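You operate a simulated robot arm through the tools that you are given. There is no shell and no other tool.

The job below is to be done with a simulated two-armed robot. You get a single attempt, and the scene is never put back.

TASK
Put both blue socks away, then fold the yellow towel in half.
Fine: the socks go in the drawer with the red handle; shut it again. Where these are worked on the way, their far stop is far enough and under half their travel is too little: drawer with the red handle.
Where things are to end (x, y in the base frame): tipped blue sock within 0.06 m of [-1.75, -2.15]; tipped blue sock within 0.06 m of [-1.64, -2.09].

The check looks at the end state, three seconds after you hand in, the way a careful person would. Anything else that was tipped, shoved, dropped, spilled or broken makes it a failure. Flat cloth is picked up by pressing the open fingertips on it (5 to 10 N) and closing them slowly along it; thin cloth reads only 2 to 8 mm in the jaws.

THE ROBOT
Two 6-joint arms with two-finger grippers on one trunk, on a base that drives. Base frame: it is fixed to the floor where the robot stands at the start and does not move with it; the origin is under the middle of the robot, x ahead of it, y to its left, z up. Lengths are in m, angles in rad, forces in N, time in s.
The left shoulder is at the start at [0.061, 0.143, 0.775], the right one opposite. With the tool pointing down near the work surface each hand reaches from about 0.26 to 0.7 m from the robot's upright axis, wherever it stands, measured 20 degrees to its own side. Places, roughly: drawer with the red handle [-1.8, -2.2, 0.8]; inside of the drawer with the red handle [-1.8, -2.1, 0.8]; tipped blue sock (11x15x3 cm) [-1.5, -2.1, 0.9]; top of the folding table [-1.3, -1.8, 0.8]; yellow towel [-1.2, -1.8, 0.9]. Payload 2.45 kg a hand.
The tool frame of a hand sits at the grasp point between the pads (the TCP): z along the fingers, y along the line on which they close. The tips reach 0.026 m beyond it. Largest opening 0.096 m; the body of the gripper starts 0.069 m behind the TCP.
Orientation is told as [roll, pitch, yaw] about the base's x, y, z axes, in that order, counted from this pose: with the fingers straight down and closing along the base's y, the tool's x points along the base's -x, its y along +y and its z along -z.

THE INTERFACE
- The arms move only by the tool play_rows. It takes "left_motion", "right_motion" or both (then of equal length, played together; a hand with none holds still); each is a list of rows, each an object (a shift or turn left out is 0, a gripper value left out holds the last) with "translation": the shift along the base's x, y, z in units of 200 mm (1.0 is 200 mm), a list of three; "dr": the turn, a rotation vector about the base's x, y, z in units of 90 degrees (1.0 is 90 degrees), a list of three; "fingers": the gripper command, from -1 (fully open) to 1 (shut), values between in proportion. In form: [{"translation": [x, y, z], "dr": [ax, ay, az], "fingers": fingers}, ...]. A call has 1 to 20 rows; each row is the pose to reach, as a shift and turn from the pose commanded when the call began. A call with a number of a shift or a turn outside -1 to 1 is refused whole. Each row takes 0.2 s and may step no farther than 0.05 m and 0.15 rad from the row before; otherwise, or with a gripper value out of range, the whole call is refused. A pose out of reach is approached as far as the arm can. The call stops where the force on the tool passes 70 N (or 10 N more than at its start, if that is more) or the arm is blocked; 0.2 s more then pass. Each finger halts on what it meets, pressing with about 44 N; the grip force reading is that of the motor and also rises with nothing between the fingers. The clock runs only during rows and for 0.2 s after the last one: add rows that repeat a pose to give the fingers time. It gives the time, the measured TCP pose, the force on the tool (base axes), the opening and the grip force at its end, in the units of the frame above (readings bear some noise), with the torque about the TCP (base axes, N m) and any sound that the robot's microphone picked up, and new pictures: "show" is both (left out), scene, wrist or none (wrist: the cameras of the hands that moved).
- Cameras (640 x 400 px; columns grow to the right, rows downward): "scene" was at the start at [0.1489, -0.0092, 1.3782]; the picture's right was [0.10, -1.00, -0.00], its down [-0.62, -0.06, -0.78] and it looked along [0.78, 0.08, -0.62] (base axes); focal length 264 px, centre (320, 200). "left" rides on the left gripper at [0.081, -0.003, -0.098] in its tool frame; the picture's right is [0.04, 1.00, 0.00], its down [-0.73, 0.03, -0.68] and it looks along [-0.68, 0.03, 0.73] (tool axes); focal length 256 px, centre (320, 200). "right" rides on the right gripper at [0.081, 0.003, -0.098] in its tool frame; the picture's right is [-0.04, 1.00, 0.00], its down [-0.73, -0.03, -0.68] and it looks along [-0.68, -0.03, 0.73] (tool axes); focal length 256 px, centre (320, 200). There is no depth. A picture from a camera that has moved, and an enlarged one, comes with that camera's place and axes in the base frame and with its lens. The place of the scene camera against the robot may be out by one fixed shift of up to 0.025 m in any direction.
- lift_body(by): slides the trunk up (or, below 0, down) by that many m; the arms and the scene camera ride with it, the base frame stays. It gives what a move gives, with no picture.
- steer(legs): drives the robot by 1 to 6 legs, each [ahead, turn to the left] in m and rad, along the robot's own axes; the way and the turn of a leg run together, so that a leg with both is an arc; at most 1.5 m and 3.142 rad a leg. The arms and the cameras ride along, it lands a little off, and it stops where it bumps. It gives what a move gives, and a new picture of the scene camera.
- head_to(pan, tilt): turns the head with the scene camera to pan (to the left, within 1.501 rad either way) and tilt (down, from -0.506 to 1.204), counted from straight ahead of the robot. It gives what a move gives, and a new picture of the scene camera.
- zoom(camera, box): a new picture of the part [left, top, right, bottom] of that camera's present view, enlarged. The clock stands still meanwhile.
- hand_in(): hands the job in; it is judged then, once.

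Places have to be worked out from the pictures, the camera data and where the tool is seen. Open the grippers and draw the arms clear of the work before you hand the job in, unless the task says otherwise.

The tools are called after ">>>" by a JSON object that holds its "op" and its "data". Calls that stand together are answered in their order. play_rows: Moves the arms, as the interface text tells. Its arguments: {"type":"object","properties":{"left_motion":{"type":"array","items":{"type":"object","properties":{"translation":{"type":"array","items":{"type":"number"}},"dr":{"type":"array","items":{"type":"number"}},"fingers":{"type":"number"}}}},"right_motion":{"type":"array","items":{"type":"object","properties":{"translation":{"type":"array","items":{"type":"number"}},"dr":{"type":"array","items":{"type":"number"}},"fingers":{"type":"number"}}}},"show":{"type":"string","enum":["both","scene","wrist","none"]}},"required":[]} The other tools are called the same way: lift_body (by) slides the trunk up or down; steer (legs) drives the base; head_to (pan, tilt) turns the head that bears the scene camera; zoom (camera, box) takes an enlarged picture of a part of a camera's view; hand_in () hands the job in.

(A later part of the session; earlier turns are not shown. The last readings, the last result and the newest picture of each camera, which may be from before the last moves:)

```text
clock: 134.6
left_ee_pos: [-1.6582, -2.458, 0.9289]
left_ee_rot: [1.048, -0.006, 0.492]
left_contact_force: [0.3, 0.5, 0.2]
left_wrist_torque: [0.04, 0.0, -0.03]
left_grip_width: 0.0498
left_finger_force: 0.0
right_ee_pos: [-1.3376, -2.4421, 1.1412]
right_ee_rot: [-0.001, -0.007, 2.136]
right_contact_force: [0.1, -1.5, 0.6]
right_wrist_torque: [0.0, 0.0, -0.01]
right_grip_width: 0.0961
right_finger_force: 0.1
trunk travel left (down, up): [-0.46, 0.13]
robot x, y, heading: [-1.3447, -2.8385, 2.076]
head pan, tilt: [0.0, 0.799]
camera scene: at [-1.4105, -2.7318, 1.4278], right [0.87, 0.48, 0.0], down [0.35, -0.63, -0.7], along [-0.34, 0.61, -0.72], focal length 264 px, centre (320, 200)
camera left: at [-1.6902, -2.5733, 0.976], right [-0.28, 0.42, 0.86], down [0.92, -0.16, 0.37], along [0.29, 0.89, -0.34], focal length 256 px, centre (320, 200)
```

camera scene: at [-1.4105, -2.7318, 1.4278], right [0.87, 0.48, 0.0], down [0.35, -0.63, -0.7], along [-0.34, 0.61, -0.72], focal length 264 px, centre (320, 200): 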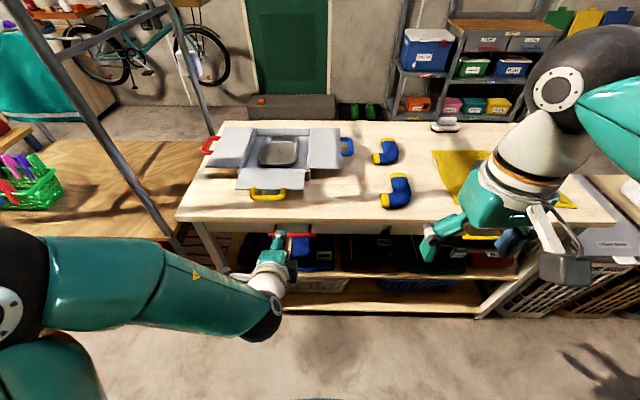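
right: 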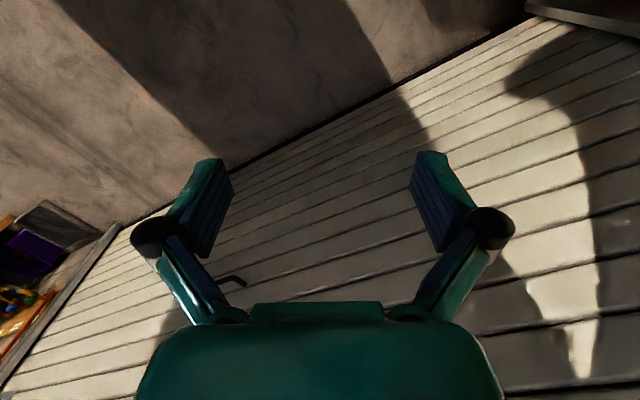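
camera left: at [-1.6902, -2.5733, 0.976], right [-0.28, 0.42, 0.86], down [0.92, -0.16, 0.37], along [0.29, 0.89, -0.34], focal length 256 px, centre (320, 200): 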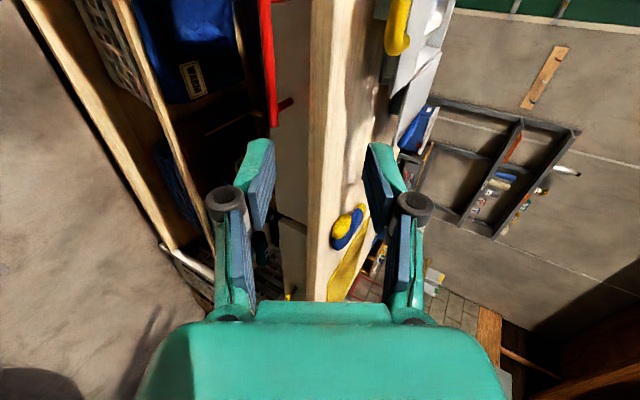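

The bar shows up just where predicted (within a few mm). I move to the staging point 8 cm before the bar along the approach line and check.

>>> {"op": "play_rows", "data": {"left_motion": [{"translation": [-0.054, 0.095, -0.145]}, {"translation": [-0.108, 0.19, -0.29]}, {"translation": [-0.162, 0.286, -0.435]}, {"translation": [-0.2155, 0.381, -0.58]}, {"translation": [-0.2155, 0.381, -0.58]}], "show": "both"}}

>>> {"op": "zoom", "data": {"camera": "left", "box": [200, 0, 440, 150]}}

```text
clock: 135.8
left_ee_pos: [-1.7027, -2.381, 0.8138]
left_ee_rot: [1.045, -0.006, 0.493]
left_contact_force: [0.6, -0.4, 0.1]
left_wrist_torque: [0.02, 0.02, 0.03]
left_grip_width: 0.0499
left_finger_force: 0.0
right_ee_pos: [-1.337, -2.4407, 1.1422]
right_ee_rot: [0.001, -0.008, 2.136]
right_contact_force: [0.8, -0.6, -0.3]
right_wrist_torque: [0.02, 0.01, 0.05]
right_grip_width: 0.096
right_finger_force: 0.0
trunk travel left (down, up): [-0.46, 0.13]
robot x, y, heading: [-1.3438, -2.835, 2.076]
head pan, tilt: [0.0, 0.799]
camera scene: at [-1.4106, -2.7316, 1.4278], right [0.87, 0.48, 0.0], down [0.35, -0.63, -0.7], along [-0.34, 0.61, -0.72], focal length 264 px, centre (320, 200)
camera left: at [-1.735, -2.4966, 0.8607], right [-0.28, 0.42, 0.86], down [0.92, -0.16, 0.37], along [0.29, 0.89, -0.34], focal length 256 px, centre (320, 200)
```

scene: 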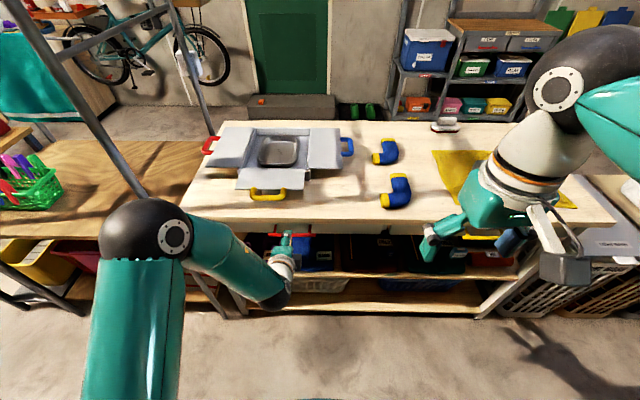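
left: 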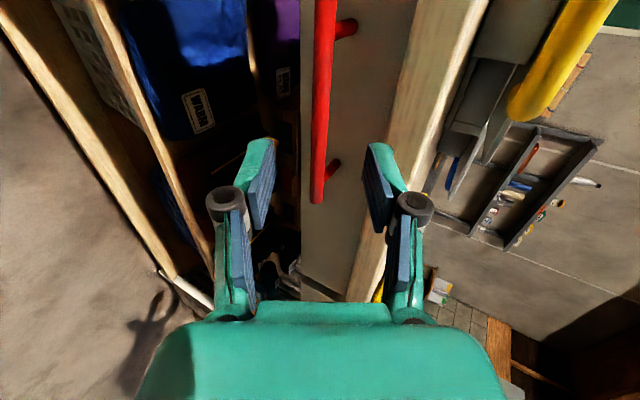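

```text
2.67 times, centred on (320, 75) of left
camera zoom: at [-1.735, -2.4966, 0.8607], right [-0.28, 0.42, 0.86], down [0.92, -0.16, 0.37], along [0.29, 0.89, -0.34], focal length 683 px, centre (320, 533)
```

zoom: 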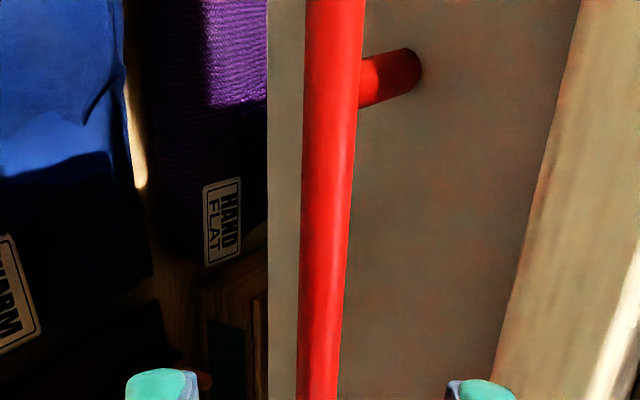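

The bar is centered between the open fingers and about midway between the posts. I advance 6.4 cm along the tool axis and then close on it.

>>> {"op": "play_rows", "data": {"left_motion": [{"translation": [-0.042, 0.081, -0.0555]}, {"translation": [-0.084, 0.162, -0.111]}, {"translation": [-0.1255, 0.243, -0.1665]}, {"translation": [-0.1255, 0.243, -0.1665]}], "show": "wrist"}}

```text
clock: 136.8
left_ee_pos: [-1.73, -2.3336, 0.7813]
left_ee_rot: [1.045, -0.006, 0.493]
left_contact_force: [0.1, -0.1, -0.2]
left_wrist_torque: [0.0, -0.01, 0.01]
left_grip_width: 0.0499
left_finger_force: 0.1
right_ee_pos: [-1.3371, -2.4407, 1.1407]
right_ee_rot: [0.0, -0.007, 2.138]
right_contact_force: [0.2, -0.7, 1.0]
right_wrist_torque: [-0.01, 0.01, 0.01]
right_grip_width: 0.096
right_finger_force: 0.2
trunk travel left (down, up): [-0.46, 0.13]
robot x, y, heading: [-1.3444, -2.8373, 2.073]
head pan, tilt: [0.0, 0.799]
camera left: at [-1.7621, -2.4481, 0.8289], right [-0.28, 0.42, 0.86], down [0.92, -0.16, 0.37], along [0.29, 0.89, -0.34], focal length 256 px, centre (320, 200)
```

left: 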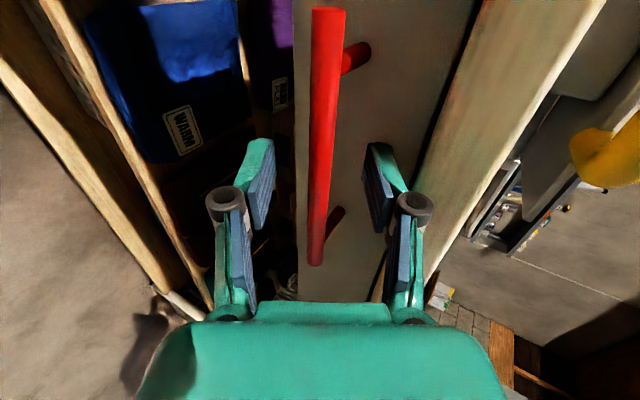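

The bar is between the fingers with no contact force. I close the left gripper on it.

>>> {"op": "play_rows", "data": {"left_motion": [{"fingers": 0.4}, {"fingers": 0.8}, {"fingers": 1.0}, {"fingers": 1.0}, {"fingers": 1.0}], "show": "wrist"}}

```text
clock: 138.0
left_ee_pos: [-1.7297, -2.3323, 0.7824]
left_ee_rot: [1.047, -0.003, 0.493]
left_contact_force: [0.1, -1.4, -0.2]
left_wrist_torque: [-0.34, 0.61, -0.41]
left_grip_width: 0.0107
left_finger_force: 38.0
right_ee_pos: [-1.3373, -2.4407, 1.1406]
right_ee_rot: [0.001, -0.005, 2.137]
right_contact_force: [0.5, -0.2, 0.0]
right_wrist_torque: [0.0, -0.02, -0.02]
right_grip_width: 0.0959
right_finger_force: 0.1
trunk travel left (down, up): [-0.46, 0.13]
robot x, y, heading: [-1.3459, -2.8383, 2.076]
head pan, tilt: [0.0, 0.799]
camera left: at [-1.762, -2.4482, 0.8288], right [-0.28, 0.42, 0.86], down [0.92, -0.16, 0.37], along [0.29, 0.89, -0.34], focal length 256 px, centre (320, 200)
```

left: 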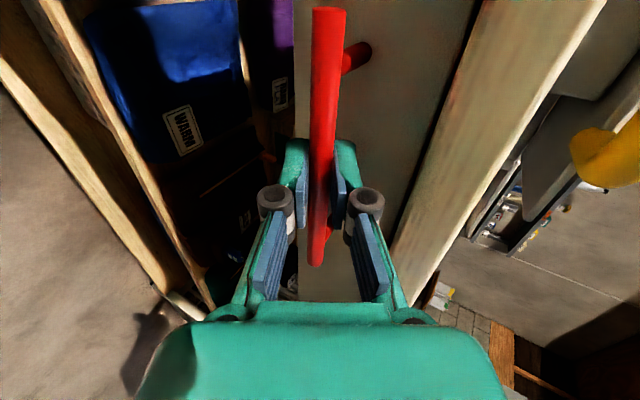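

The bar is gripped firmly (10.7 mm, 38 N). I pull the drawer toward me with the arm, 10 cm in small steps, watching the force.

>>> {"op": "play_rows", "data": {"left_motion": [{"translation": [0.0474, -0.088, 0]}, {"translation": [0.0948, -0.176, 0]}, {"translation": [0.1422, -0.264, 0]}, {"translation": [0.1896, -0.352, 0]}, {"translation": [0.237, -0.44, 0]}], "show": "both"}}

```text
clock: 139.2
left_ee_pos: [-1.6837, -2.4218, 0.7804]
left_ee_rot: [1.047, -0.005, 0.497]
left_contact_force: [-16.6, -10.7, 13.3]
left_wrist_torque: [-0.36, 0.71, -0.24]
left_grip_width: 0.0109
left_finger_force: 38.0
right_ee_pos: [-1.3377, -2.4428, 1.1416]
right_ee_rot: [-0.002, -0.008, 2.138]
right_contact_force: [0.0, -0.5, -0.2]
right_wrist_torque: [-0.02, 0.03, -0.01]
right_grip_width: 0.0958
right_finger_force: 0.1
trunk travel left (down, up): [-0.46, 0.13]
robot x, y, heading: [-1.3454, -2.8379, 2.073]
head pan, tilt: [0.0, 0.799]
camera scene: at [-1.4115, -2.7335, 1.428], right [0.87, 0.49, 0.0], down [0.35, -0.63, -0.7], along [-0.34, 0.61, -0.72], focal length 264 px, centre (320, 200)
camera left: at [-1.7138, -2.5381, 0.8284], right [-0.28, 0.42, 0.87], down [0.92, -0.15, 0.37], along [0.29, 0.9, -0.34], focal length 256 px, centre (320, 200)
```

scene: 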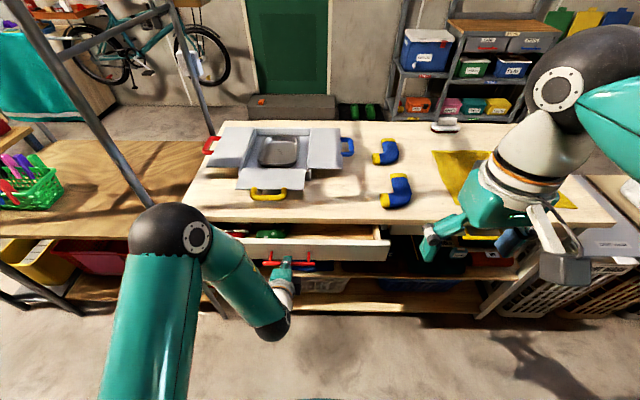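
left: 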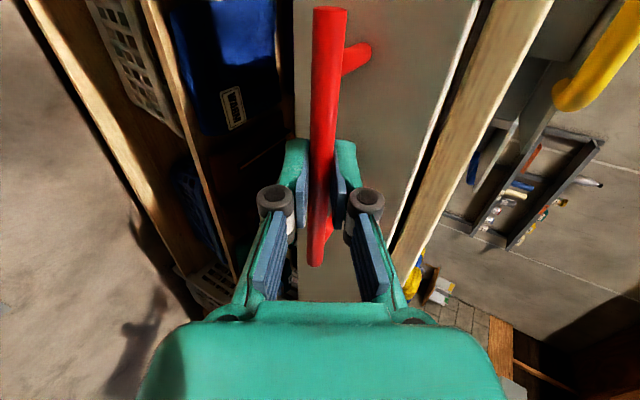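

The drawer slides out (about 10 cm) with a little sideways force, so its axis is turned slightly from my pull direction. I continue 10 cm with a corrected direction.

>>> {"op": "play_rows", "data": {"left_motion": [{"translation": [0.043, -0.09, -0.005]}, {"translation": [0.086, -0.18, -0.01]}, {"translation": [0.129, -0.269, -0.01]}, {"translation": [0.172, -0.359, -0.01]}, {"translation": [0.215, -0.449, -0.01]}], "show": "scene"}}

```text
clock: 140.4
left_ee_pos: [-1.6385, -2.4835, 0.7763]
left_ee_rot: [1.075, -0.006, 0.498]
left_contact_force: [-16.4, -6.3, 57.0]
left_wrist_torque: [-0.43, 0.79, -0.26]
left_grip_width: 0.0111
left_finger_force: 38.5
left hand out of reach, approached as far as the arm can: row 4, 5
right_ee_pos: [-1.3365, -2.4435, 1.1437]
right_ee_rot: [0.001, -0.01, 2.135]
right_contact_force: [0.8, -0.3, 0.0]
right_wrist_torque: [0.02, 0.04, -0.03]
right_grip_width: 0.0957
right_finger_force: 0.1
trunk travel left (down, up): [-0.46, 0.13]
robot x, y, heading: [-1.3414, -2.8362, 2.075]
head pan, tilt: [0.0, 0.799]
camera scene: at [-1.409, -2.7364, 1.429], right [0.87, 0.49, 0.0], down [0.35, -0.62, -0.7], along [-0.34, 0.61, -0.71], focal length 264 px, centre (320, 200)
```

scene: 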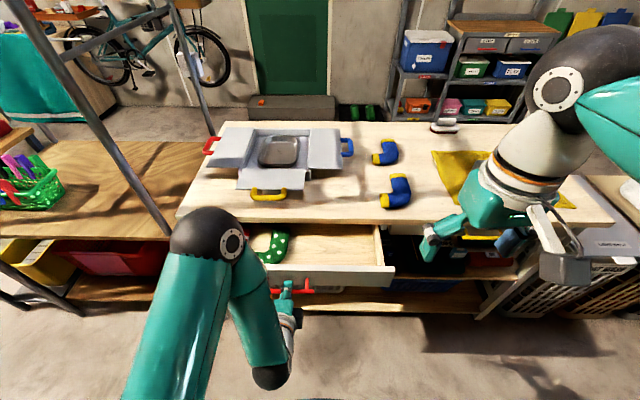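

The arm reached its inner limit (pressing down 57 N), with the drawer about 17.6 cm out; I can see a green item inside on the left. I ease the command back 3 cm to relieve the load, then will pull on by reversing the base.

>>> {"op": "play_rows", "data": {"left_motion": [{"translation": [-0.03, 0.065, 0.01]}, {"translation": [-0.0645, 0.135, 0.02]}, {"translation": [-0.0645, 0.135, 0.02]}], "show": "none"}}

```text
clock: 141.2
left_ee_pos: [-1.6508, -2.4586, 0.776]
left_ee_rot: [1.062, -0.004, 0.497]
left_contact_force: [-13.4, -7.1, 40.3]
left_wrist_torque: [-0.29, 0.35, -0.55]
left_grip_width: 0.0104
left_finger_force: 38.1
right_ee_pos: [-1.3376, -2.4431, 1.1421]
right_ee_rot: [-0.001, -0.008, 2.137]
right_contact_force: [0.6, -0.3, 0.8]
right_wrist_torque: [-0.01, -0.01, 0.02]
right_grip_width: 0.0962
right_finger_force: 0.1
trunk travel left (down, up): [-0.46, 0.13]
robot x, y, heading: [-1.3428, -2.8346, 2.078]
head pan, tilt: [0.0, 0.799]
```

Still pressing down 40 N; I ease a further 4 cm back and up a few mm.

>>> {"op": "play_rows", "data": {"left_motion": [{"translation": [-0.043, 0.09, 0.02]}, {"translation": [-0.086, 0.18, 0.03]}, {"translation": [-0.086, 0.18, 0.03]}], "show": "none"}}

```text
clock: 142.0
left_ee_pos: [-1.6693, -2.4245, 0.7746]
left_ee_rot: [1.041, -0.005, 0.495]
left_contact_force: [-16.0, -9.3, 3.5]
left_wrist_torque: [-0.49, 1.0, 0.37]
left_grip_width: 0.0104
left_finger_force: 37.4
right_ee_pos: [-1.3381, -2.4416, 1.1413]
right_ee_rot: [-0.001, -0.006, 2.137]
right_contact_force: [0.2, -0.2, -0.2]
right_wrist_torque: [0.01, -0.05, 0.01]
right_grip_width: 0.0965
right_finger_force: 0.1
trunk travel left (down, up): [-0.46, 0.13]
robot x, y, heading: [-1.3481, -2.8382, 2.078]
head pan, tilt: [0.0, 0.799]
```

Force is back to normal with the drawer ~10 cm out. Now I reverse the base 10 cm, pulling the drawer along.

>>> {"op": "steer", "data": {"legs": [[-0.1, 0.0]]}}

```text
clock: 143.2
left_ee_pos: [-1.6211, -2.5126, 0.7751]
left_ee_rot: [1.041, -0.006, 0.501]
left_contact_force: [-26.7, -15.5, -7.9]
left_wrist_torque: [-0.27, 0.55, -0.51]
left_grip_width: 0.0105
left_finger_force: 37.4
right_ee_pos: [-1.29, -2.531, 1.1411]
right_ee_rot: [-0.003, -0.006, 2.136]
right_contact_force: [-0.3, 0.2, 1.0]
right_wrist_torque: [0.04, 0.03, -0.02]
right_grip_width: 0.0962
right_finger_force: 0.1
trunk travel left (down, up): [-0.46, 0.13]
robot x, y, heading: [-1.2959, -2.9234, 2.073]
head pan, tilt: [0.0, 0.799]
camera scene: at [-1.3644, -2.8213, 1.4277], right [0.87, 0.48, 0.0], down [0.35, -0.63, -0.7], along [-0.34, 0.61, -0.72], focal length 264 px, centre (320, 200)
```

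scene: 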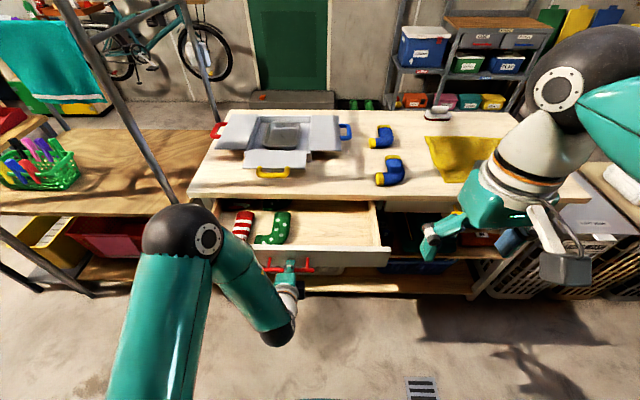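

The drawer is about 21 cm out, showing a striped and a dotted sock inside at the left. I relieve the sideways load by shifting the hand 1 cm to the left, then reverse a little more to find the stop.

>>> {"op": "play_rows", "data": {"left_motion": [{"translation": [-0.022, -0.012, 0]}, {"translation": [-0.044, -0.024, 0]}], "show": "none"}}

>>> {"op": "steer", "data": {"legs": [[-0.06, 0.0]]}}

```text
clock: 143.8
left_ee_pos: [-1.6236, -2.5144, 0.7752]
left_ee_rot: [1.038, -0.001, 0.486]
left_contact_force: [31.6, 14.7, -4.4]
left_wrist_torque: [-0.24, 0.32, -0.14]
left_grip_width: 0.0104
left_finger_force: 37.7
right_ee_pos: [-1.2855, -2.5282, 1.1411]
right_ee_rot: [0.004, -0.007, 2.135]
right_contact_force: [-0.4, -0.1, 1.3]
right_wrist_torque: [0.0, -0.01, -0.01]
right_grip_width: 0.0958
right_finger_force: 0.0
trunk travel left (down, up): [-0.46, 0.13]
robot x, y, heading: [-1.2983, -2.9241, 2.077]
head pan, tilt: [0.0, 0.799]
```

```text
clock: 144.7
left_ee_pos: [-1.5981, -2.5677, 0.7765]
left_ee_rot: [1.04, -0.001, 0.494]
left_contact_force: [22.5, 10.8, -3.0]
left_wrist_torque: [-0.17, 0.26, -0.28]
left_grip_width: 0.0101
left_finger_force: 37.7
right_ee_pos: [-1.2573, -2.58, 1.1423]
right_ee_rot: [0.002, -0.005, 2.133]
right_contact_force: [-0.2, -0.5, 0.1]
right_wrist_torque: [-0.02, -0.02, -0.02]
right_grip_width: 0.0959
right_finger_force: 0.1
trunk travel left (down, up): [-0.46, 0.13]
robot x, y, heading: [-1.2697, -2.9778, 2.077]
head pan, tilt: [0.0, 0.799]
camera scene: at [-1.3308, -2.8699, 1.4278], right [0.88, 0.48, 0.0], down [0.35, -0.63, -0.7], along [-0.34, 0.61, -0.72], focal length 264 px, centre (320, 200)
```

scene: 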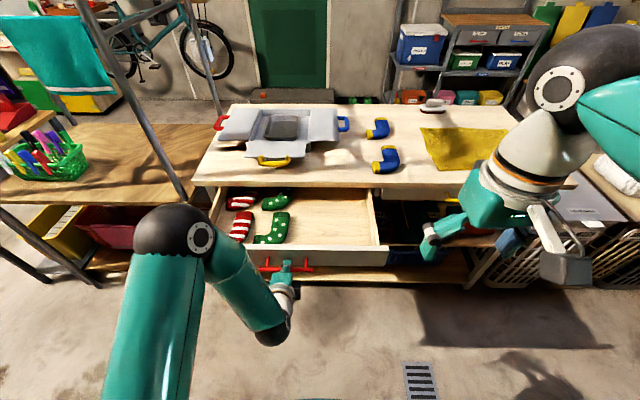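

The drawer is now ~27 cm out, revealing two striped and two dotted socks on its left half; the right half is free for the blue ones. I reverse a final 4 cm to see whether the stop is near.

>>> {"op": "steer", "data": {"legs": [[-0.04, 0.0]]}}

```text
clock: 145.8
left_ee_pos: [-1.5859, -2.5906, 0.7887]
left_ee_rot: [1.093, -0.005, 0.502]
left_contact_force: [-0.4, 0.0, 0.6]
left_wrist_torque: [0.01, 0.0, 0.02]
left_grip_width: 0.0001
left_finger_force: 28.3
right_ee_pos: [-1.2389, -2.6158, 1.1442]
right_ee_rot: [0.001, -0.006, 2.133]
right_contact_force: [0.4, -0.7, -0.8]
right_wrist_torque: [0.01, -0.01, 0.0]
right_grip_width: 0.0961
right_finger_force: 0.1
trunk travel left (down, up): [-0.46, 0.13]
robot x, y, heading: [-1.2459, -3.0104, 2.074]
head pan, tilt: [0.0, 0.799]
stopped in leg 1: the force on the tool passed its limit at 92 N (the readings are from after the stop); the commanded pose is now the measured one
camera scene: at [-1.3142, -2.9051, 1.4278], right [0.88, 0.48, 0.0], down [0.35, -0.63, -0.7], along [-0.34, 0.61, -0.72], focal length 264 px, centre (320, 200)
```

scene: 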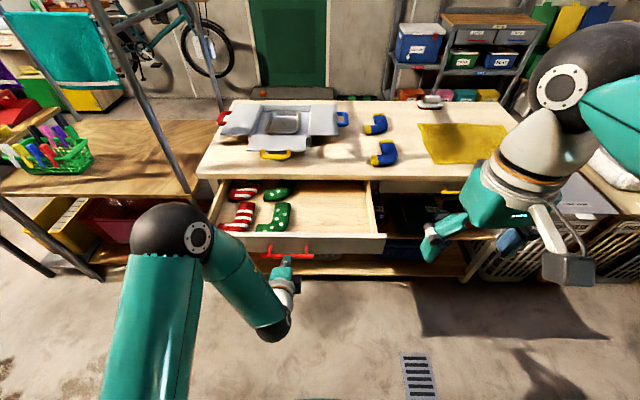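

The drawer hit its far stop (the fingers slipped off the bar at the stop), so it is fully open, about 28 cm. I back the left hand off, raise it and undo the tilt.

>>> {"op": "play_rows", "data": {"left_motion": [{"translation": [0.08, -0.15, 0.1], "fingers": -0.2}, {"translation": [0.13, -0.25, 0.3], "dr": [-0.05, -0.027, 0]}, {"translation": [0.13, -0.25, 0.5], "dr": [-0.13, -0.07, 0]}, {"translation": [0.13, -0.25, 0.7], "dr": [-0.21, -0.113, 0]}, {"translation": [0.13, -0.25, 0.9], "dr": [-0.29, -0.156, 0]}, {"translation": [0.13, -0.25, 1.0], "dr": [-0.37, -0.2, 0]}, {"translation": [0.13, -0.25, 1.0], "dr": [-0.45, -0.243, 0]}, {"translation": [0.13, -0.25, 1.0], "dr": [-0.53, -0.286, 0]}, {"translation": [0.13, -0.25, 1.0], "dr": [-0.607, -0.327, 0]}, {"translation": [0.13, -0.25, 1.0], "dr": [-0.607, -0.327, 0]}], "show": "both"}}

```text
clock: 148.0
left_ee_pos: [-1.5599, -2.6405, 0.9898]
left_ee_rot: [0.009, 0.002, 0.506]
left_contact_force: [-0.8, 0.4, 0.5]
left_wrist_torque: [0.02, 0.01, -0.02]
left_grip_width: 0.0575
left_finger_force: 0.0
right_ee_pos: [-1.2397, -2.6155, 1.144]
right_ee_rot: [0.0, -0.008, 2.132]
right_contact_force: [0.7, 0.1, -0.4]
right_wrist_torque: [-0.01, 0.03, -0.02]
right_grip_width: 0.096
right_finger_force: 0.1
trunk travel left (down, up): [-0.46, 0.13]
robot x, y, heading: [-1.2509, -3.0138, 2.074]
head pan, tilt: [0.0, 0.799]
camera scene: at [-1.3142, -2.9052, 1.4278], right [0.88, 0.48, 0.0], down [0.35, -0.63, -0.7], along [-0.34, 0.61, -0.72], focal length 264 px, centre (320, 200)
camera left: at [-1.6298, -2.6849, 1.0887], right [-0.52, 0.86, 0.01], down [0.63, 0.38, 0.68], along [0.58, 0.36, -0.74], focal length 256 px, centre (320, 200)
```

scene: 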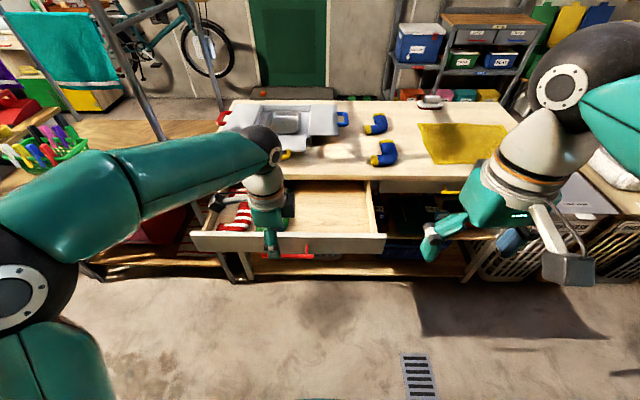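
left: 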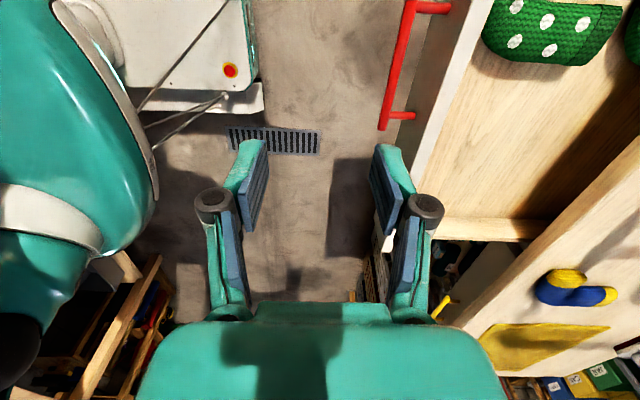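

I yaw the left hand back by 90° so its camera looks over the open drawer.

>>> {"op": "play_rows", "data": {"left_motion": [{"dr": [0, 0, 0.09], "translation": [0, 0, 0.1], "fingers": -1}, {"dr": [0, 0, 0.18], "translation": [0, 0, 0.2]}, {"dr": [0, 0, 0.27], "translation": [0, 0, 0.3]}, {"dr": [0, 0, 0.36], "translation": [0, 0, 0.4]}, {"dr": [0, 0, 0.45], "translation": [0, 0, 0.5]}, {"dr": [0, 0, 0.54], "translation": [0, 0, 0.6]}, {"dr": [0, 0, 0.63], "translation": [0, 0, 0.6]}, {"dr": [0, 0, 0.72], "translation": [0, 0, 0.6]}, {"dr": [0, 0, 0.81], "translation": [0, 0, 0.6]}, {"dr": [0, 0, 0.9], "translation": [0, 0, 0.6]}, {"dr": [0, 0, 0.99], "translation": [0, 0, 0.6]}, {"dr": [0, 0, 0.993], "translation": [0, 0, 0.6]}], "show": "wrist"}}

```text
clock: 150.6
left_ee_pos: [-1.5593, -2.641, 1.1091]
left_ee_rot: [0.01, 0.003, 2.067]
left_contact_force: [0.2, 0.0, 0.5]
left_wrist_torque: [-0.01, -0.01, 0.01]
left_grip_width: 0.0961
left_finger_force: 0.0
right_ee_pos: [-1.2385, -2.6153, 1.1432]
right_ee_rot: [0.0, -0.006, 2.133]
right_contact_force: [-0.3, 0.5, -0.3]
right_wrist_torque: [0.01, -0.03, 0.01]
right_grip_width: 0.0958
right_finger_force: 0.1
trunk travel left (down, up): [-0.46, 0.13]
robot x, y, heading: [-1.2479, -3.0075, 2.072]
head pan, tilt: [0.0, 0.799]
camera left: at [-1.5187, -2.7107, 1.2084], right [-0.86, -0.51, 0.01], down [-0.37, 0.64, 0.68], along [-0.35, 0.58, -0.74], focal length 256 px, centre (320, 200)
```

left: 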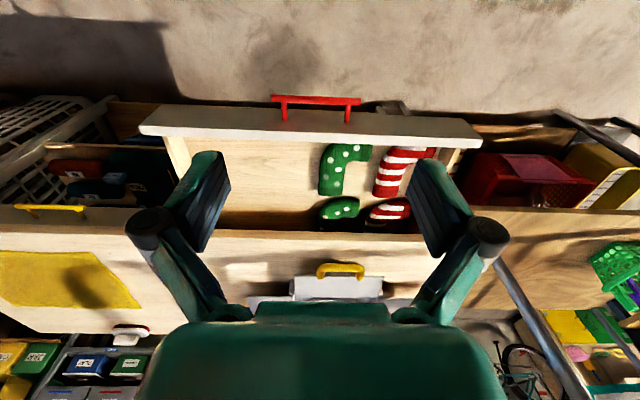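

I zoom this wrist view on the open drawer to measure its interior.

>>> {"op": "zoom", "data": {"camera": "left", "box": [130, 85, 490, 310]}}

>>> {"op": "zoom", "data": {"camera": "scene", "box": [180, 80, 500, 280]}}

```text
1.78 times, centred on (310, 198) of left
camera zoom: at [-1.5187, -2.7107, 1.2084], right [-0.86, -0.51, 0.01], down [-0.37, 0.64, 0.68], along [-0.35, 0.58, -0.74], focal length 455 px, centre (338, 204)
```

zoom: 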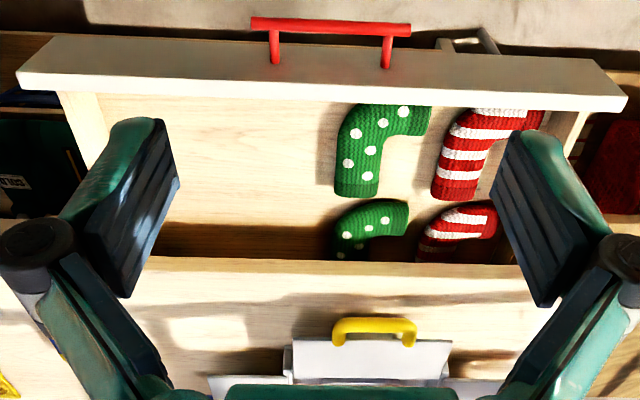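

```text
2.00 times, centred on (340, 180) of scene
camera zoom: at [-1.3145, -2.9047, 1.4277], right [0.88, 0.48, 0.0], down [0.35, -0.63, -0.7], along [-0.34, 0.61, -0.72], focal length 528 px, centre (280, 240)
```

zoom: 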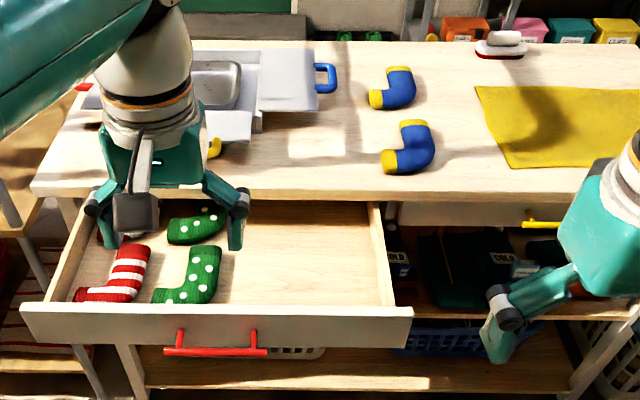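

The drawer moved by about (0.132,-0.243), so the sock spots now are near (-1.618,-2.393) and (-1.508,-2.333); each blue sock keeps its present orientation. I drive to the right of the open drawer: turn right, move 0.53 m, turn back.

>>> {"op": "steer", "data": {"legs": [[0, -0.79]]}}

>>> {"op": "steer", "data": {"legs": [[0, -0.79]]}}

>>> {"op": "steer", "data": {"legs": [[0.53, 0]]}}

>>> {"op": "steer", "data": {"legs": [[0, 0.78]]}}

>>> {"op": "steer", "data": {"legs": [[0, 0.78]]}}

```text
clock: 153.3
left_ee_pos: [-1.2135, -2.5289, 1.1079]
left_ee_rot: [0.009, 0.003, 1.293]
left_contact_force: [0.2, 0.0, 0.3]
left_wrist_torque: [-0.03, 0.02, 0.01]
left_grip_width: 0.0959
left_finger_force: 0.0
right_ee_pos: [-0.9659, -2.7356, 1.1429]
right_ee_rot: [0.001, -0.007, 1.361]
right_contact_force: [0.4, 0.1, -0.8]
right_wrist_torque: [-0.02, 0.0, 0.02]
right_grip_width: 0.0959
right_finger_force: 0.1
trunk travel left (down, up): [-0.46, 0.13]
robot x, y, heading: [-1.2745, -3.0041, 1.304]
head pan, tilt: [0.0, 0.799]
camera scene: at [-1.2357, -2.8847, 1.4277], right [0.97, -0.26, 0.0], down [-0.19, -0.69, -0.7], along [0.18, 0.67, -0.72], focal length 264 px, centre (320, 200)
```

scene: 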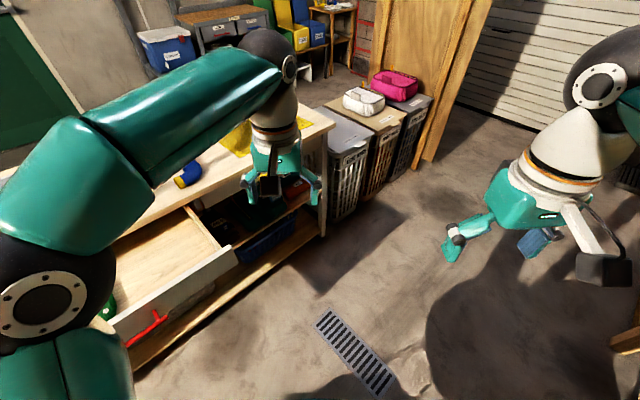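

```text
clock: 156.0
left_ee_pos: [-0.8913, -2.7141, 1.109]
left_ee_rot: [0.008, 0.006, 0.5]
left_contact_force: [0.0, 0.3, -0.3]
left_wrist_torque: [0.0, 0.03, 0.01]
left_grip_width: 0.096
left_finger_force: 0.0
right_ee_pos: [-0.8642, -3.0351, 1.1445]
right_ee_rot: [0.001, -0.005, 0.567]
right_contact_force: [0.4, -0.5, 0.3]
right_wrist_torque: [-0.04, 0.01, 0.02]
right_grip_width: 0.096
right_finger_force: 0.0
trunk travel left (down, up): [-0.46, 0.13]
robot x, y, heading: [-1.2913, -2.9738, 0.522]
head pan, tilt: [0.0, 0.799]
camera scene: at [-1.1635, -2.9241, 1.4277], right [0.5, -0.87, 0.0], down [-0.62, -0.36, -0.7], along [0.6, 0.35, -0.72], focal length 264 px, centre (320, 200)
```

scene: 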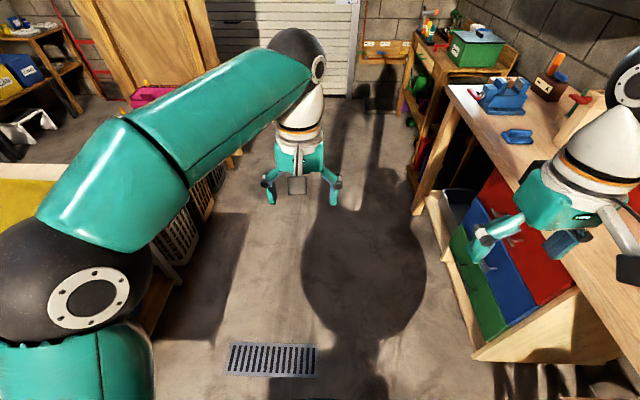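

```text
clock: 159.2
left_ee_pos: [-0.423, -2.4522, 1.1085]
left_ee_rot: [0.008, 0.005, 0.492]
left_contact_force: [-0.9, -0.2, -0.4]
left_wrist_torque: [-0.02, 0.02, -0.01]
left_grip_width: 0.0959
left_finger_force: 0.1
right_ee_pos: [-0.3982, -2.7712, 1.1437]
right_ee_rot: [0.001, -0.004, 0.562]
right_contact_force: [-0.8, 0.4, 0.5]
right_wrist_torque: [-0.01, 0.05, -0.04]
right_grip_width: 0.0959
right_finger_force: 0.1
trunk travel left (down, up): [-0.46, 0.13]
robot x, y, heading: [-0.823, -2.7088, 0.514]
head pan, tilt: [0.0, 0.799]
camera scene: at [-0.6959, -2.6596, 1.4276], right [0.49, -0.87, 0.0], down [-0.63, -0.35, -0.7], along [0.61, 0.34, -0.72], focal length 264 px, centre (320, 200)
```

scene: 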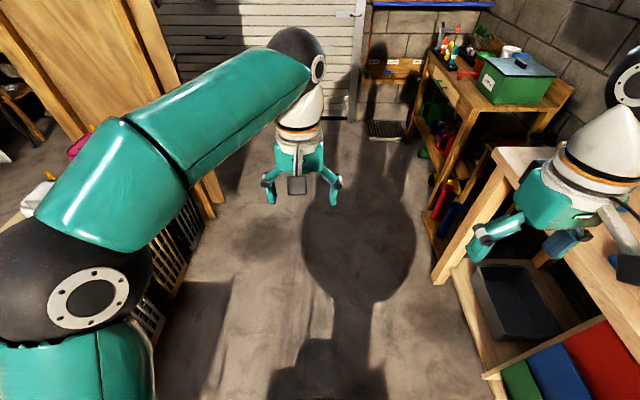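

```text
clock: 161.9
left_ee_pos: [-0.7317, -2.2441, 1.1105]
left_ee_rot: [0.008, 0.005, 1.292]
left_contact_force: [0.7, 0.5, -0.4]
left_wrist_torque: [0.0, 0.0, 0.0]
left_grip_width: 0.0961
left_finger_force: 0.1
right_ee_pos: [-0.4827, -2.4486, 1.1449]
right_ee_rot: [0.001, -0.004, 1.361]
right_contact_force: [0.3, -0.1, 0.5]
right_wrist_torque: [-0.04, -0.02, -0.02]
right_grip_width: 0.096
right_finger_force: 0.0
trunk travel left (down, up): [-0.46, 0.13]
robot x, y, heading: [-0.7937, -2.7189, 1.307]
head pan, tilt: [0.0, 0.799]
camera scene: at [-0.755, -2.5995, 1.4277], right [0.97, -0.26, 0.0], down [-0.19, -0.69, -0.7], along [0.18, 0.67, -0.72], focal length 264 px, centre (320, 200)
```

scene: 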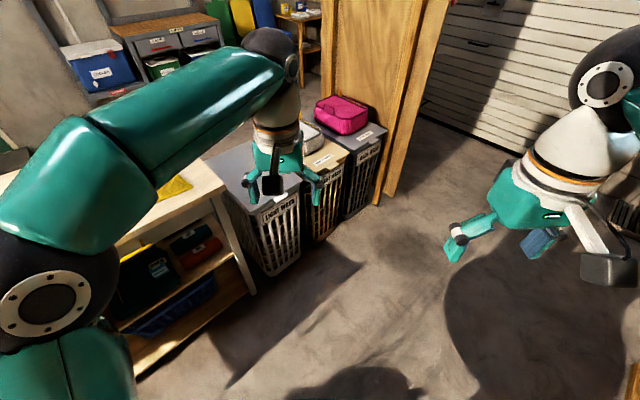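

```text
clock: 164.6
left_ee_pos: [-1.0784, -2.3327, 1.1094]
left_ee_rot: [0.008, 0.005, 2.061]
left_contact_force: [0.3, 0.0, 0.0]
left_wrist_torque: [0.0, 0.0, -0.01]
left_grip_width: 0.0961
left_finger_force: 0.1
right_ee_pos: [-0.7587, -2.3094, 1.1447]
right_ee_rot: [0.001, -0.005, 2.128]
right_contact_force: [0.3, 0.3, -0.4]
right_wrist_torque: [-0.03, 0.03, -0.02]
right_grip_width: 0.0961
right_finger_force: 0.2
trunk travel left (down, up): [-0.46, 0.13]
robot x, y, heading: [-0.7675, -2.7042, 2.072]
head pan, tilt: [0.0, 0.799]
camera scene: at [-0.8339, -2.5971, 1.4277], right [0.88, 0.48, 0.0], down [0.34, -0.63, -0.7], along [-0.33, 0.61, -0.72], focal length 264 px, centre (320, 200)
```

scene: 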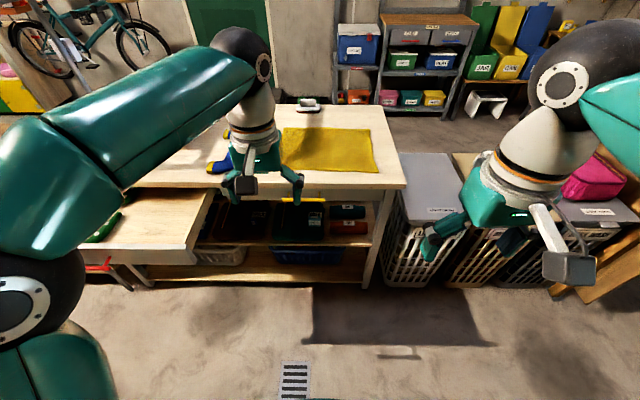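

I'm at along ≈0.27, 0.79 m from the edge, to the right of the open drawer. I drive ahead 0.42 m to bring the socks into reach of the left hand.

>>> {"op": "steer", "data": {"legs": [[0.25, 0]]}}

>>> {"op": "steer", "data": {"legs": [[0.17, 0]]}}

```text
clock: 166.4
left_ee_pos: [-1.2018, -2.1114, 1.1113]
left_ee_rot: [0.008, 0.006, 2.064]
left_contact_force: [-0.5, 0.2, -0.2]
left_wrist_torque: [-0.01, 0.0, 0.04]
left_grip_width: 0.0958
left_finger_force: 0.1
right_ee_pos: [-0.8807, -2.0861, 1.1454]
right_ee_rot: [-0.001, -0.006, 2.132]
right_contact_force: [-0.5, -0.2, 0.8]
right_wrist_torque: [-0.03, -0.01, 0.02]
right_grip_width: 0.0959
right_finger_force: 0.0
trunk travel left (down, up): [-0.46, 0.13]
robot x, y, heading: [-0.8903, -2.4833, 2.074]
head pan, tilt: [0.0, 0.799]
camera scene: at [-0.9559, -2.3744, 1.4275], right [0.88, 0.48, 0.0], down [0.35, -0.63, -0.7], along [-0.34, 0.61, -0.72], focal length 264 px, centre (320, 200)
```

scene: 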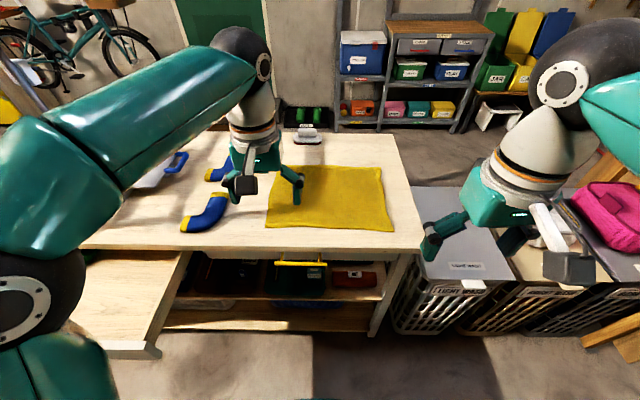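

```text
clock: 167.9
left_ee_pos: [-1.2859, -1.9613, 1.111]
left_ee_rot: [0.008, 0.005, 2.065]
left_contact_force: [-0.1, 1.0, 0.6]
left_wrist_torque: [-0.02, -0.05, 0.03]
left_grip_width: 0.0959
left_finger_force: 0.0
right_ee_pos: [-0.9645, -1.9347, 1.1451]
right_ee_rot: [-0.001, -0.005, 2.133]
right_contact_force: [-0.9, 0.8, 0.5]
right_wrist_torque: [-0.03, -0.06, 0.02]
right_grip_width: 0.0959
right_finger_force: 0.0
trunk travel left (down, up): [-0.46, 0.13]
robot x, y, heading: [-0.9721, -2.3323, 2.077]
head pan, tilt: [0.0, 0.799]
camera scene: at [-1.039, -2.2238, 1.4275], right [0.88, 0.48, 0.0], down [0.35, -0.63, -0.7], along [-0.34, 0.61, -0.72], focal length 264 px, centre (320, 200)
```

scene: 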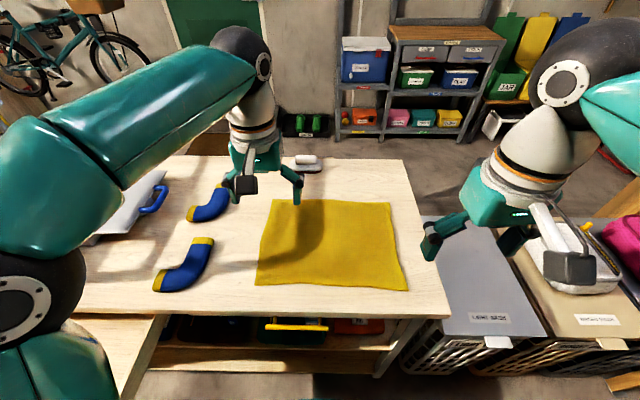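

I'm in position (0.365 m from the edge). Now I locate the socks precisely with scene zoom and left wrist camera.

>>> {"op": "zoom", "data": {"camera": "scene", "box": [110, 150, 350, 300]}}

>>> {"op": "zoom", "data": {"camera": "left", "box": [0, 0, 640, 400]}}

```text
2.67 times, centred on (230, 225) of scene
camera zoom: at [-1.039, -2.2238, 1.4275], right [0.88, 0.48, 0.0], down [0.35, -0.63, -0.7], along [-0.34, 0.61, -0.72], focal length 704 px, centre (560, 133)
```

zoom: 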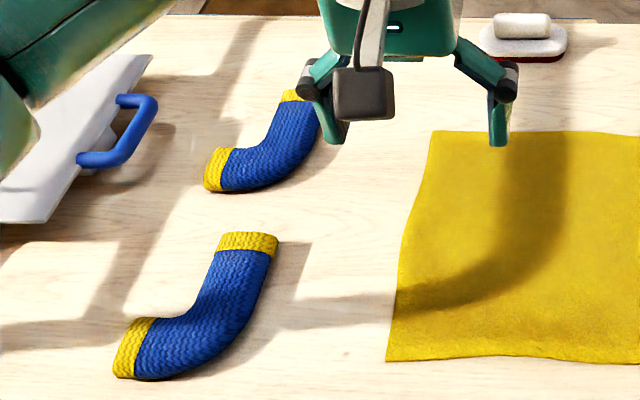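

```text
1.00 times, centred on (320, 200) of left (not enlarged: the box is as wide or as high as the picture)
camera zoom: at [-1.2439, -2.0314, 1.2102], right [-0.86, -0.51, 0.01], down [-0.37, 0.64, 0.67], along [-0.35, 0.58, -0.74], focal length 256 px, centre (320, 200)
```

zoom: 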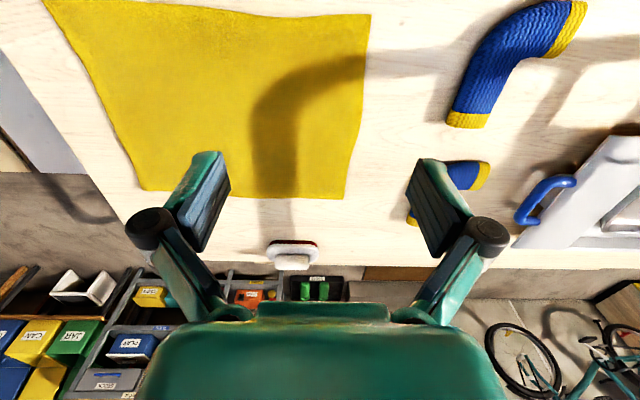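

Sock 1 (nearest me) has its leg centre near (-1.472,-2.043), running about perpendicular to the table edge. I hover the left hand above it at z=1.0 and check.

>>> {"op": "play_rows", "data": {"left_motion": [{"translation": [-0.155, -0.068, -0.05]}, {"translation": [-0.31, -0.136, -0.15]}, {"translation": [-0.465, -0.203, -0.25]}, {"translation": [-0.62, -0.271, -0.35]}, {"translation": [-0.775, -0.339, -0.45]}, {"translation": [-0.93, -0.4065, -0.555]}, {"translation": [-0.93, -0.4065, -0.555]}], "show": "both"}}

```text
clock: 169.5
left_ee_pos: [-1.4707, -2.0443, 1.0005]
left_ee_rot: [0.009, 0.004, 2.064]
left_contact_force: [-0.2, 0.3, 0.0]
left_wrist_torque: [0.03, 0.02, 0.0]
left_grip_width: 0.0961
left_finger_force: 0.0
right_ee_pos: [-0.9639, -1.9368, 1.1479]
right_ee_rot: [0.001, -0.006, 2.133]
right_contact_force: [-0.2, 0.4, 0.6]
right_wrist_torque: [0.01, 0.0, -0.04]
right_grip_width: 0.0959
right_finger_force: 0.0
trunk travel left (down, up): [-0.46, 0.13]
robot x, y, heading: [-0.9712, -2.3363, 2.077]
head pan, tilt: [0.0, 0.799]
camera scene: at [-1.0378, -2.2255, 1.4278], right [0.88, 0.48, 0.0], down [0.35, -0.63, -0.7], along [-0.34, 0.61, -0.72], focal length 264 px, centre (320, 200)
camera left: at [-1.4299, -2.114, 1.1001], right [-0.86, -0.51, 0.01], down [-0.37, 0.64, 0.68], along [-0.35, 0.58, -0.74], focal length 256 px, centre (320, 200)
```

scene: 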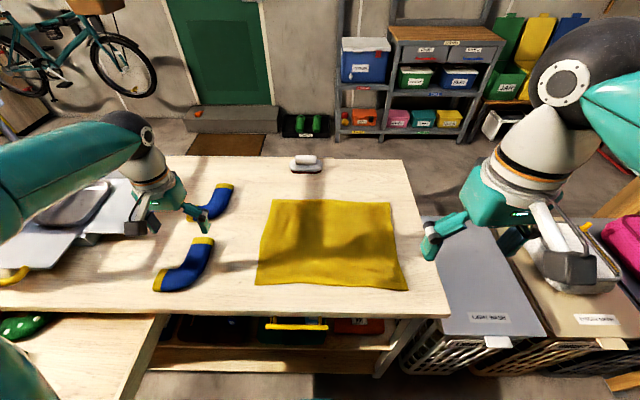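
left: 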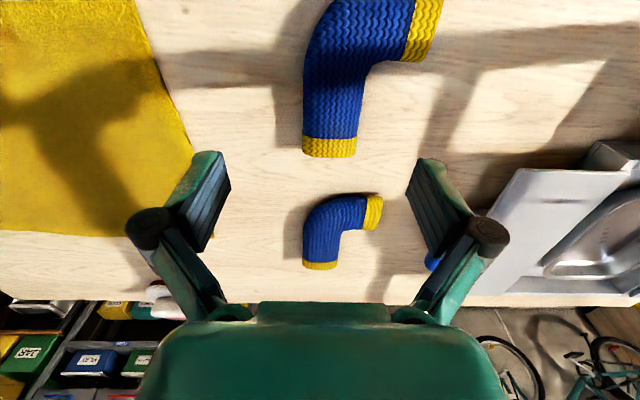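

Sock 1's leg centre is about 1.2 cm to the left of the hand axis. I shift by that and descend to z≈0.885 with fingers open around the leg.

>>> {"op": "play_rows", "data": {"left_motion": [{"translation": [-0.05, -0.028, -0.1]}, {"translation": [-0.052, -0.028, -0.25]}, {"translation": [-0.052, -0.028, -0.4]}, {"translation": [-0.052, -0.028, -0.5]}, {"translation": [-0.052, -0.028, -0.578]}, {"translation": [-0.052, -0.028, -0.578]}], "show": "wrist"}}

```text
clock: 170.9
left_ee_pos: [-1.4795, -2.0487, 0.8846]
left_ee_rot: [0.008, 0.004, 2.063]
left_contact_force: [-0.3, 0.3, -0.8]
left_wrist_torque: [-0.03, 0.03, 0.0]
left_grip_width: 0.0959
left_finger_force: 0.2
right_ee_pos: [-0.9633, -1.9369, 1.1454]
right_ee_rot: [-0.001, -0.006, 2.132]
right_contact_force: [0.4, -0.8, -0.5]
right_wrist_torque: [-0.01, 0.03, -0.03]
right_grip_width: 0.0961
right_finger_force: 0.1
trunk travel left (down, up): [-0.46, 0.13]
robot x, y, heading: [-0.9702, -2.3334, 2.078]
head pan, tilt: [0.0, 0.799]
camera left: at [-1.4392, -2.1197, 0.9843], right [-0.86, -0.51, 0.01], down [-0.37, 0.64, 0.68], along [-0.35, 0.58, -0.74], focal length 256 px, centre (320, 200)
```

left: 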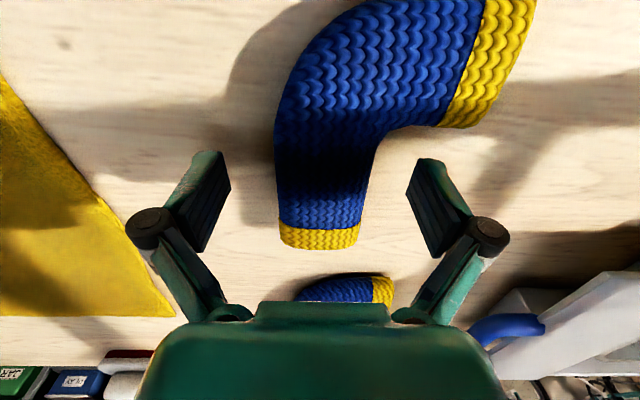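

Fingers straddle the leg well, no contact. I lower 4 mm more and close the gripper.

>>> {"op": "play_rows", "data": {"left_motion": [{"translation": [0, 0, -0.02], "fingers": -0.6}, {"translation": [0, 0, -0.02], "fingers": -0.2}, {"translation": [0, 0, -0.02], "fingers": 0.2}, {"translation": [0, 0, -0.02], "fingers": 0.6}, {"translation": [0, 0, -0.02], "fingers": 1.0}, {"translation": [0, 0, -0.02], "fingers": 1.0}, {"translation": [0, 0, -0.02], "fingers": 1.0}, {"translation": [0, 0, -0.02], "fingers": 1.0}], "show": "wrist"}}

```text
clock: 172.7
left_ee_pos: [-1.4805, -2.05, 0.8822]
left_ee_rot: [0.008, 0.004, 2.065]
left_contact_force: [-0.9, -1.1, 2.3]
left_wrist_torque: [0.0, -0.04, -0.06]
left_grip_width: 0.0529
left_finger_force: 44.0
right_ee_pos: [-0.9641, -1.936, 1.1465]
right_ee_rot: [0.001, -0.007, 2.133]
right_contact_force: [-0.2, 0.4, -0.7]
right_wrist_torque: [0.03, -0.02, 0.04]
right_grip_width: 0.096
right_finger_force: 0.1
trunk travel left (down, up): [-0.46, 0.13]
robot x, y, heading: [-0.9729, -2.3313, 2.072]
head pan, tilt: [0.0, 0.799]
camera left: at [-1.4392, -2.1197, 0.9804], right [-0.86, -0.51, 0.01], down [-0.37, 0.64, 0.68], along [-0.35, 0.58, -0.74], focal length 256 px, centre (320, 200)
```

left: 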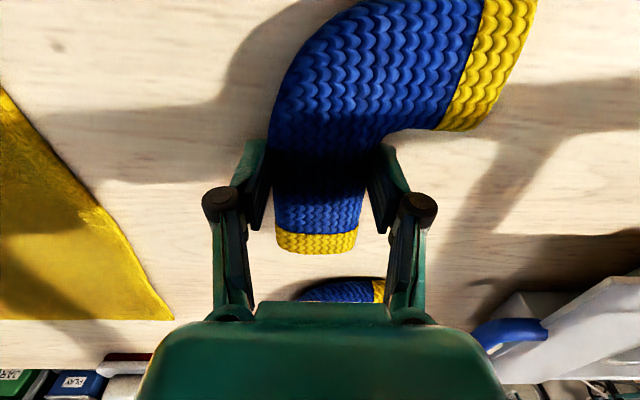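

Sock 1 is held (53 mm, 44 N); its centre is about 2.9 cm to the left of the TCP. I lift it 12 cm and start carrying it toward the left drawer spot.

>>> {"op": "play_rows", "data": {"left_motion": [{"translation": [0, 0, 0.1]}, {"translation": [0, 0, 0.25]}, {"translation": [0, 0, 0.4]}, {"translation": [0, 0, 0.55]}, {"translation": [0, 0, 0.65]}, {"translation": [-0.06, -0.16, 0.65]}, {"translation": [-0.12, -0.33, 0.65]}, {"translation": [-0.18, -0.49, 0.65]}, {"translation": [-0.24, -0.66, 0.65]}, {"translation": [-0.3, -0.82, 0.65]}, {"translation": [-0.3, -0.82, 0.65]}], "show": "both"}}

```text
clock: 175.1
left_ee_pos: [-1.5394, -2.2152, 1.0119]
left_ee_rot: [0.006, 0.005, 2.065]
left_contact_force: [1.1, 0.3, -0.4]
left_wrist_torque: [-0.02, -0.03, -0.01]
left_grip_width: 0.0529
left_finger_force: 44.5
right_ee_pos: [-0.964, -1.937, 1.1468]
right_ee_rot: [0.0, -0.003, 2.133]
right_contact_force: [0.6, -0.4, -0.5]
right_wrist_torque: [0.02, 0.01, -0.04]
right_grip_width: 0.0958
right_finger_force: 0.0
trunk travel left (down, up): [-0.46, 0.13]
robot x, y, heading: [-0.9726, -2.3301, 2.079]
head pan, tilt: [0.0, 0.799]
camera scene: at [-1.0381, -2.2253, 1.4277], right [0.88, 0.48, 0.0], down [0.35, -0.63, -0.7], along [-0.34, 0.61, -0.72], focal length 264 px, centre (320, 200)
camera left: at [-1.4991, -2.2844, 1.1111], right [-0.86, -0.51, 0.01], down [-0.37, 0.64, 0.68], along [-0.35, 0.58, -0.74], focal length 256 px, centre (320, 200)
```

scene: 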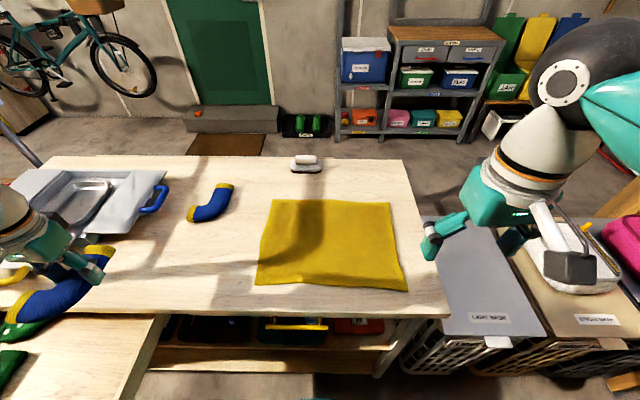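
left: 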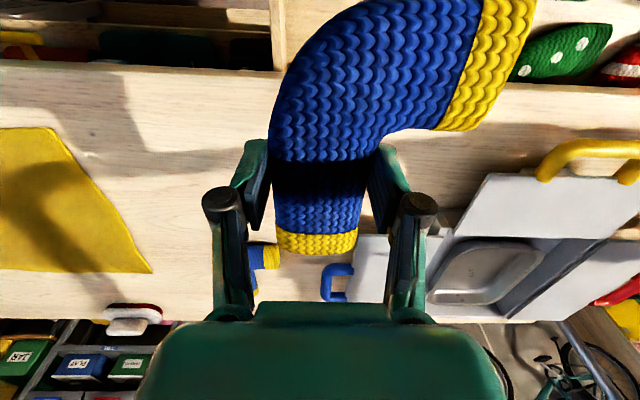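

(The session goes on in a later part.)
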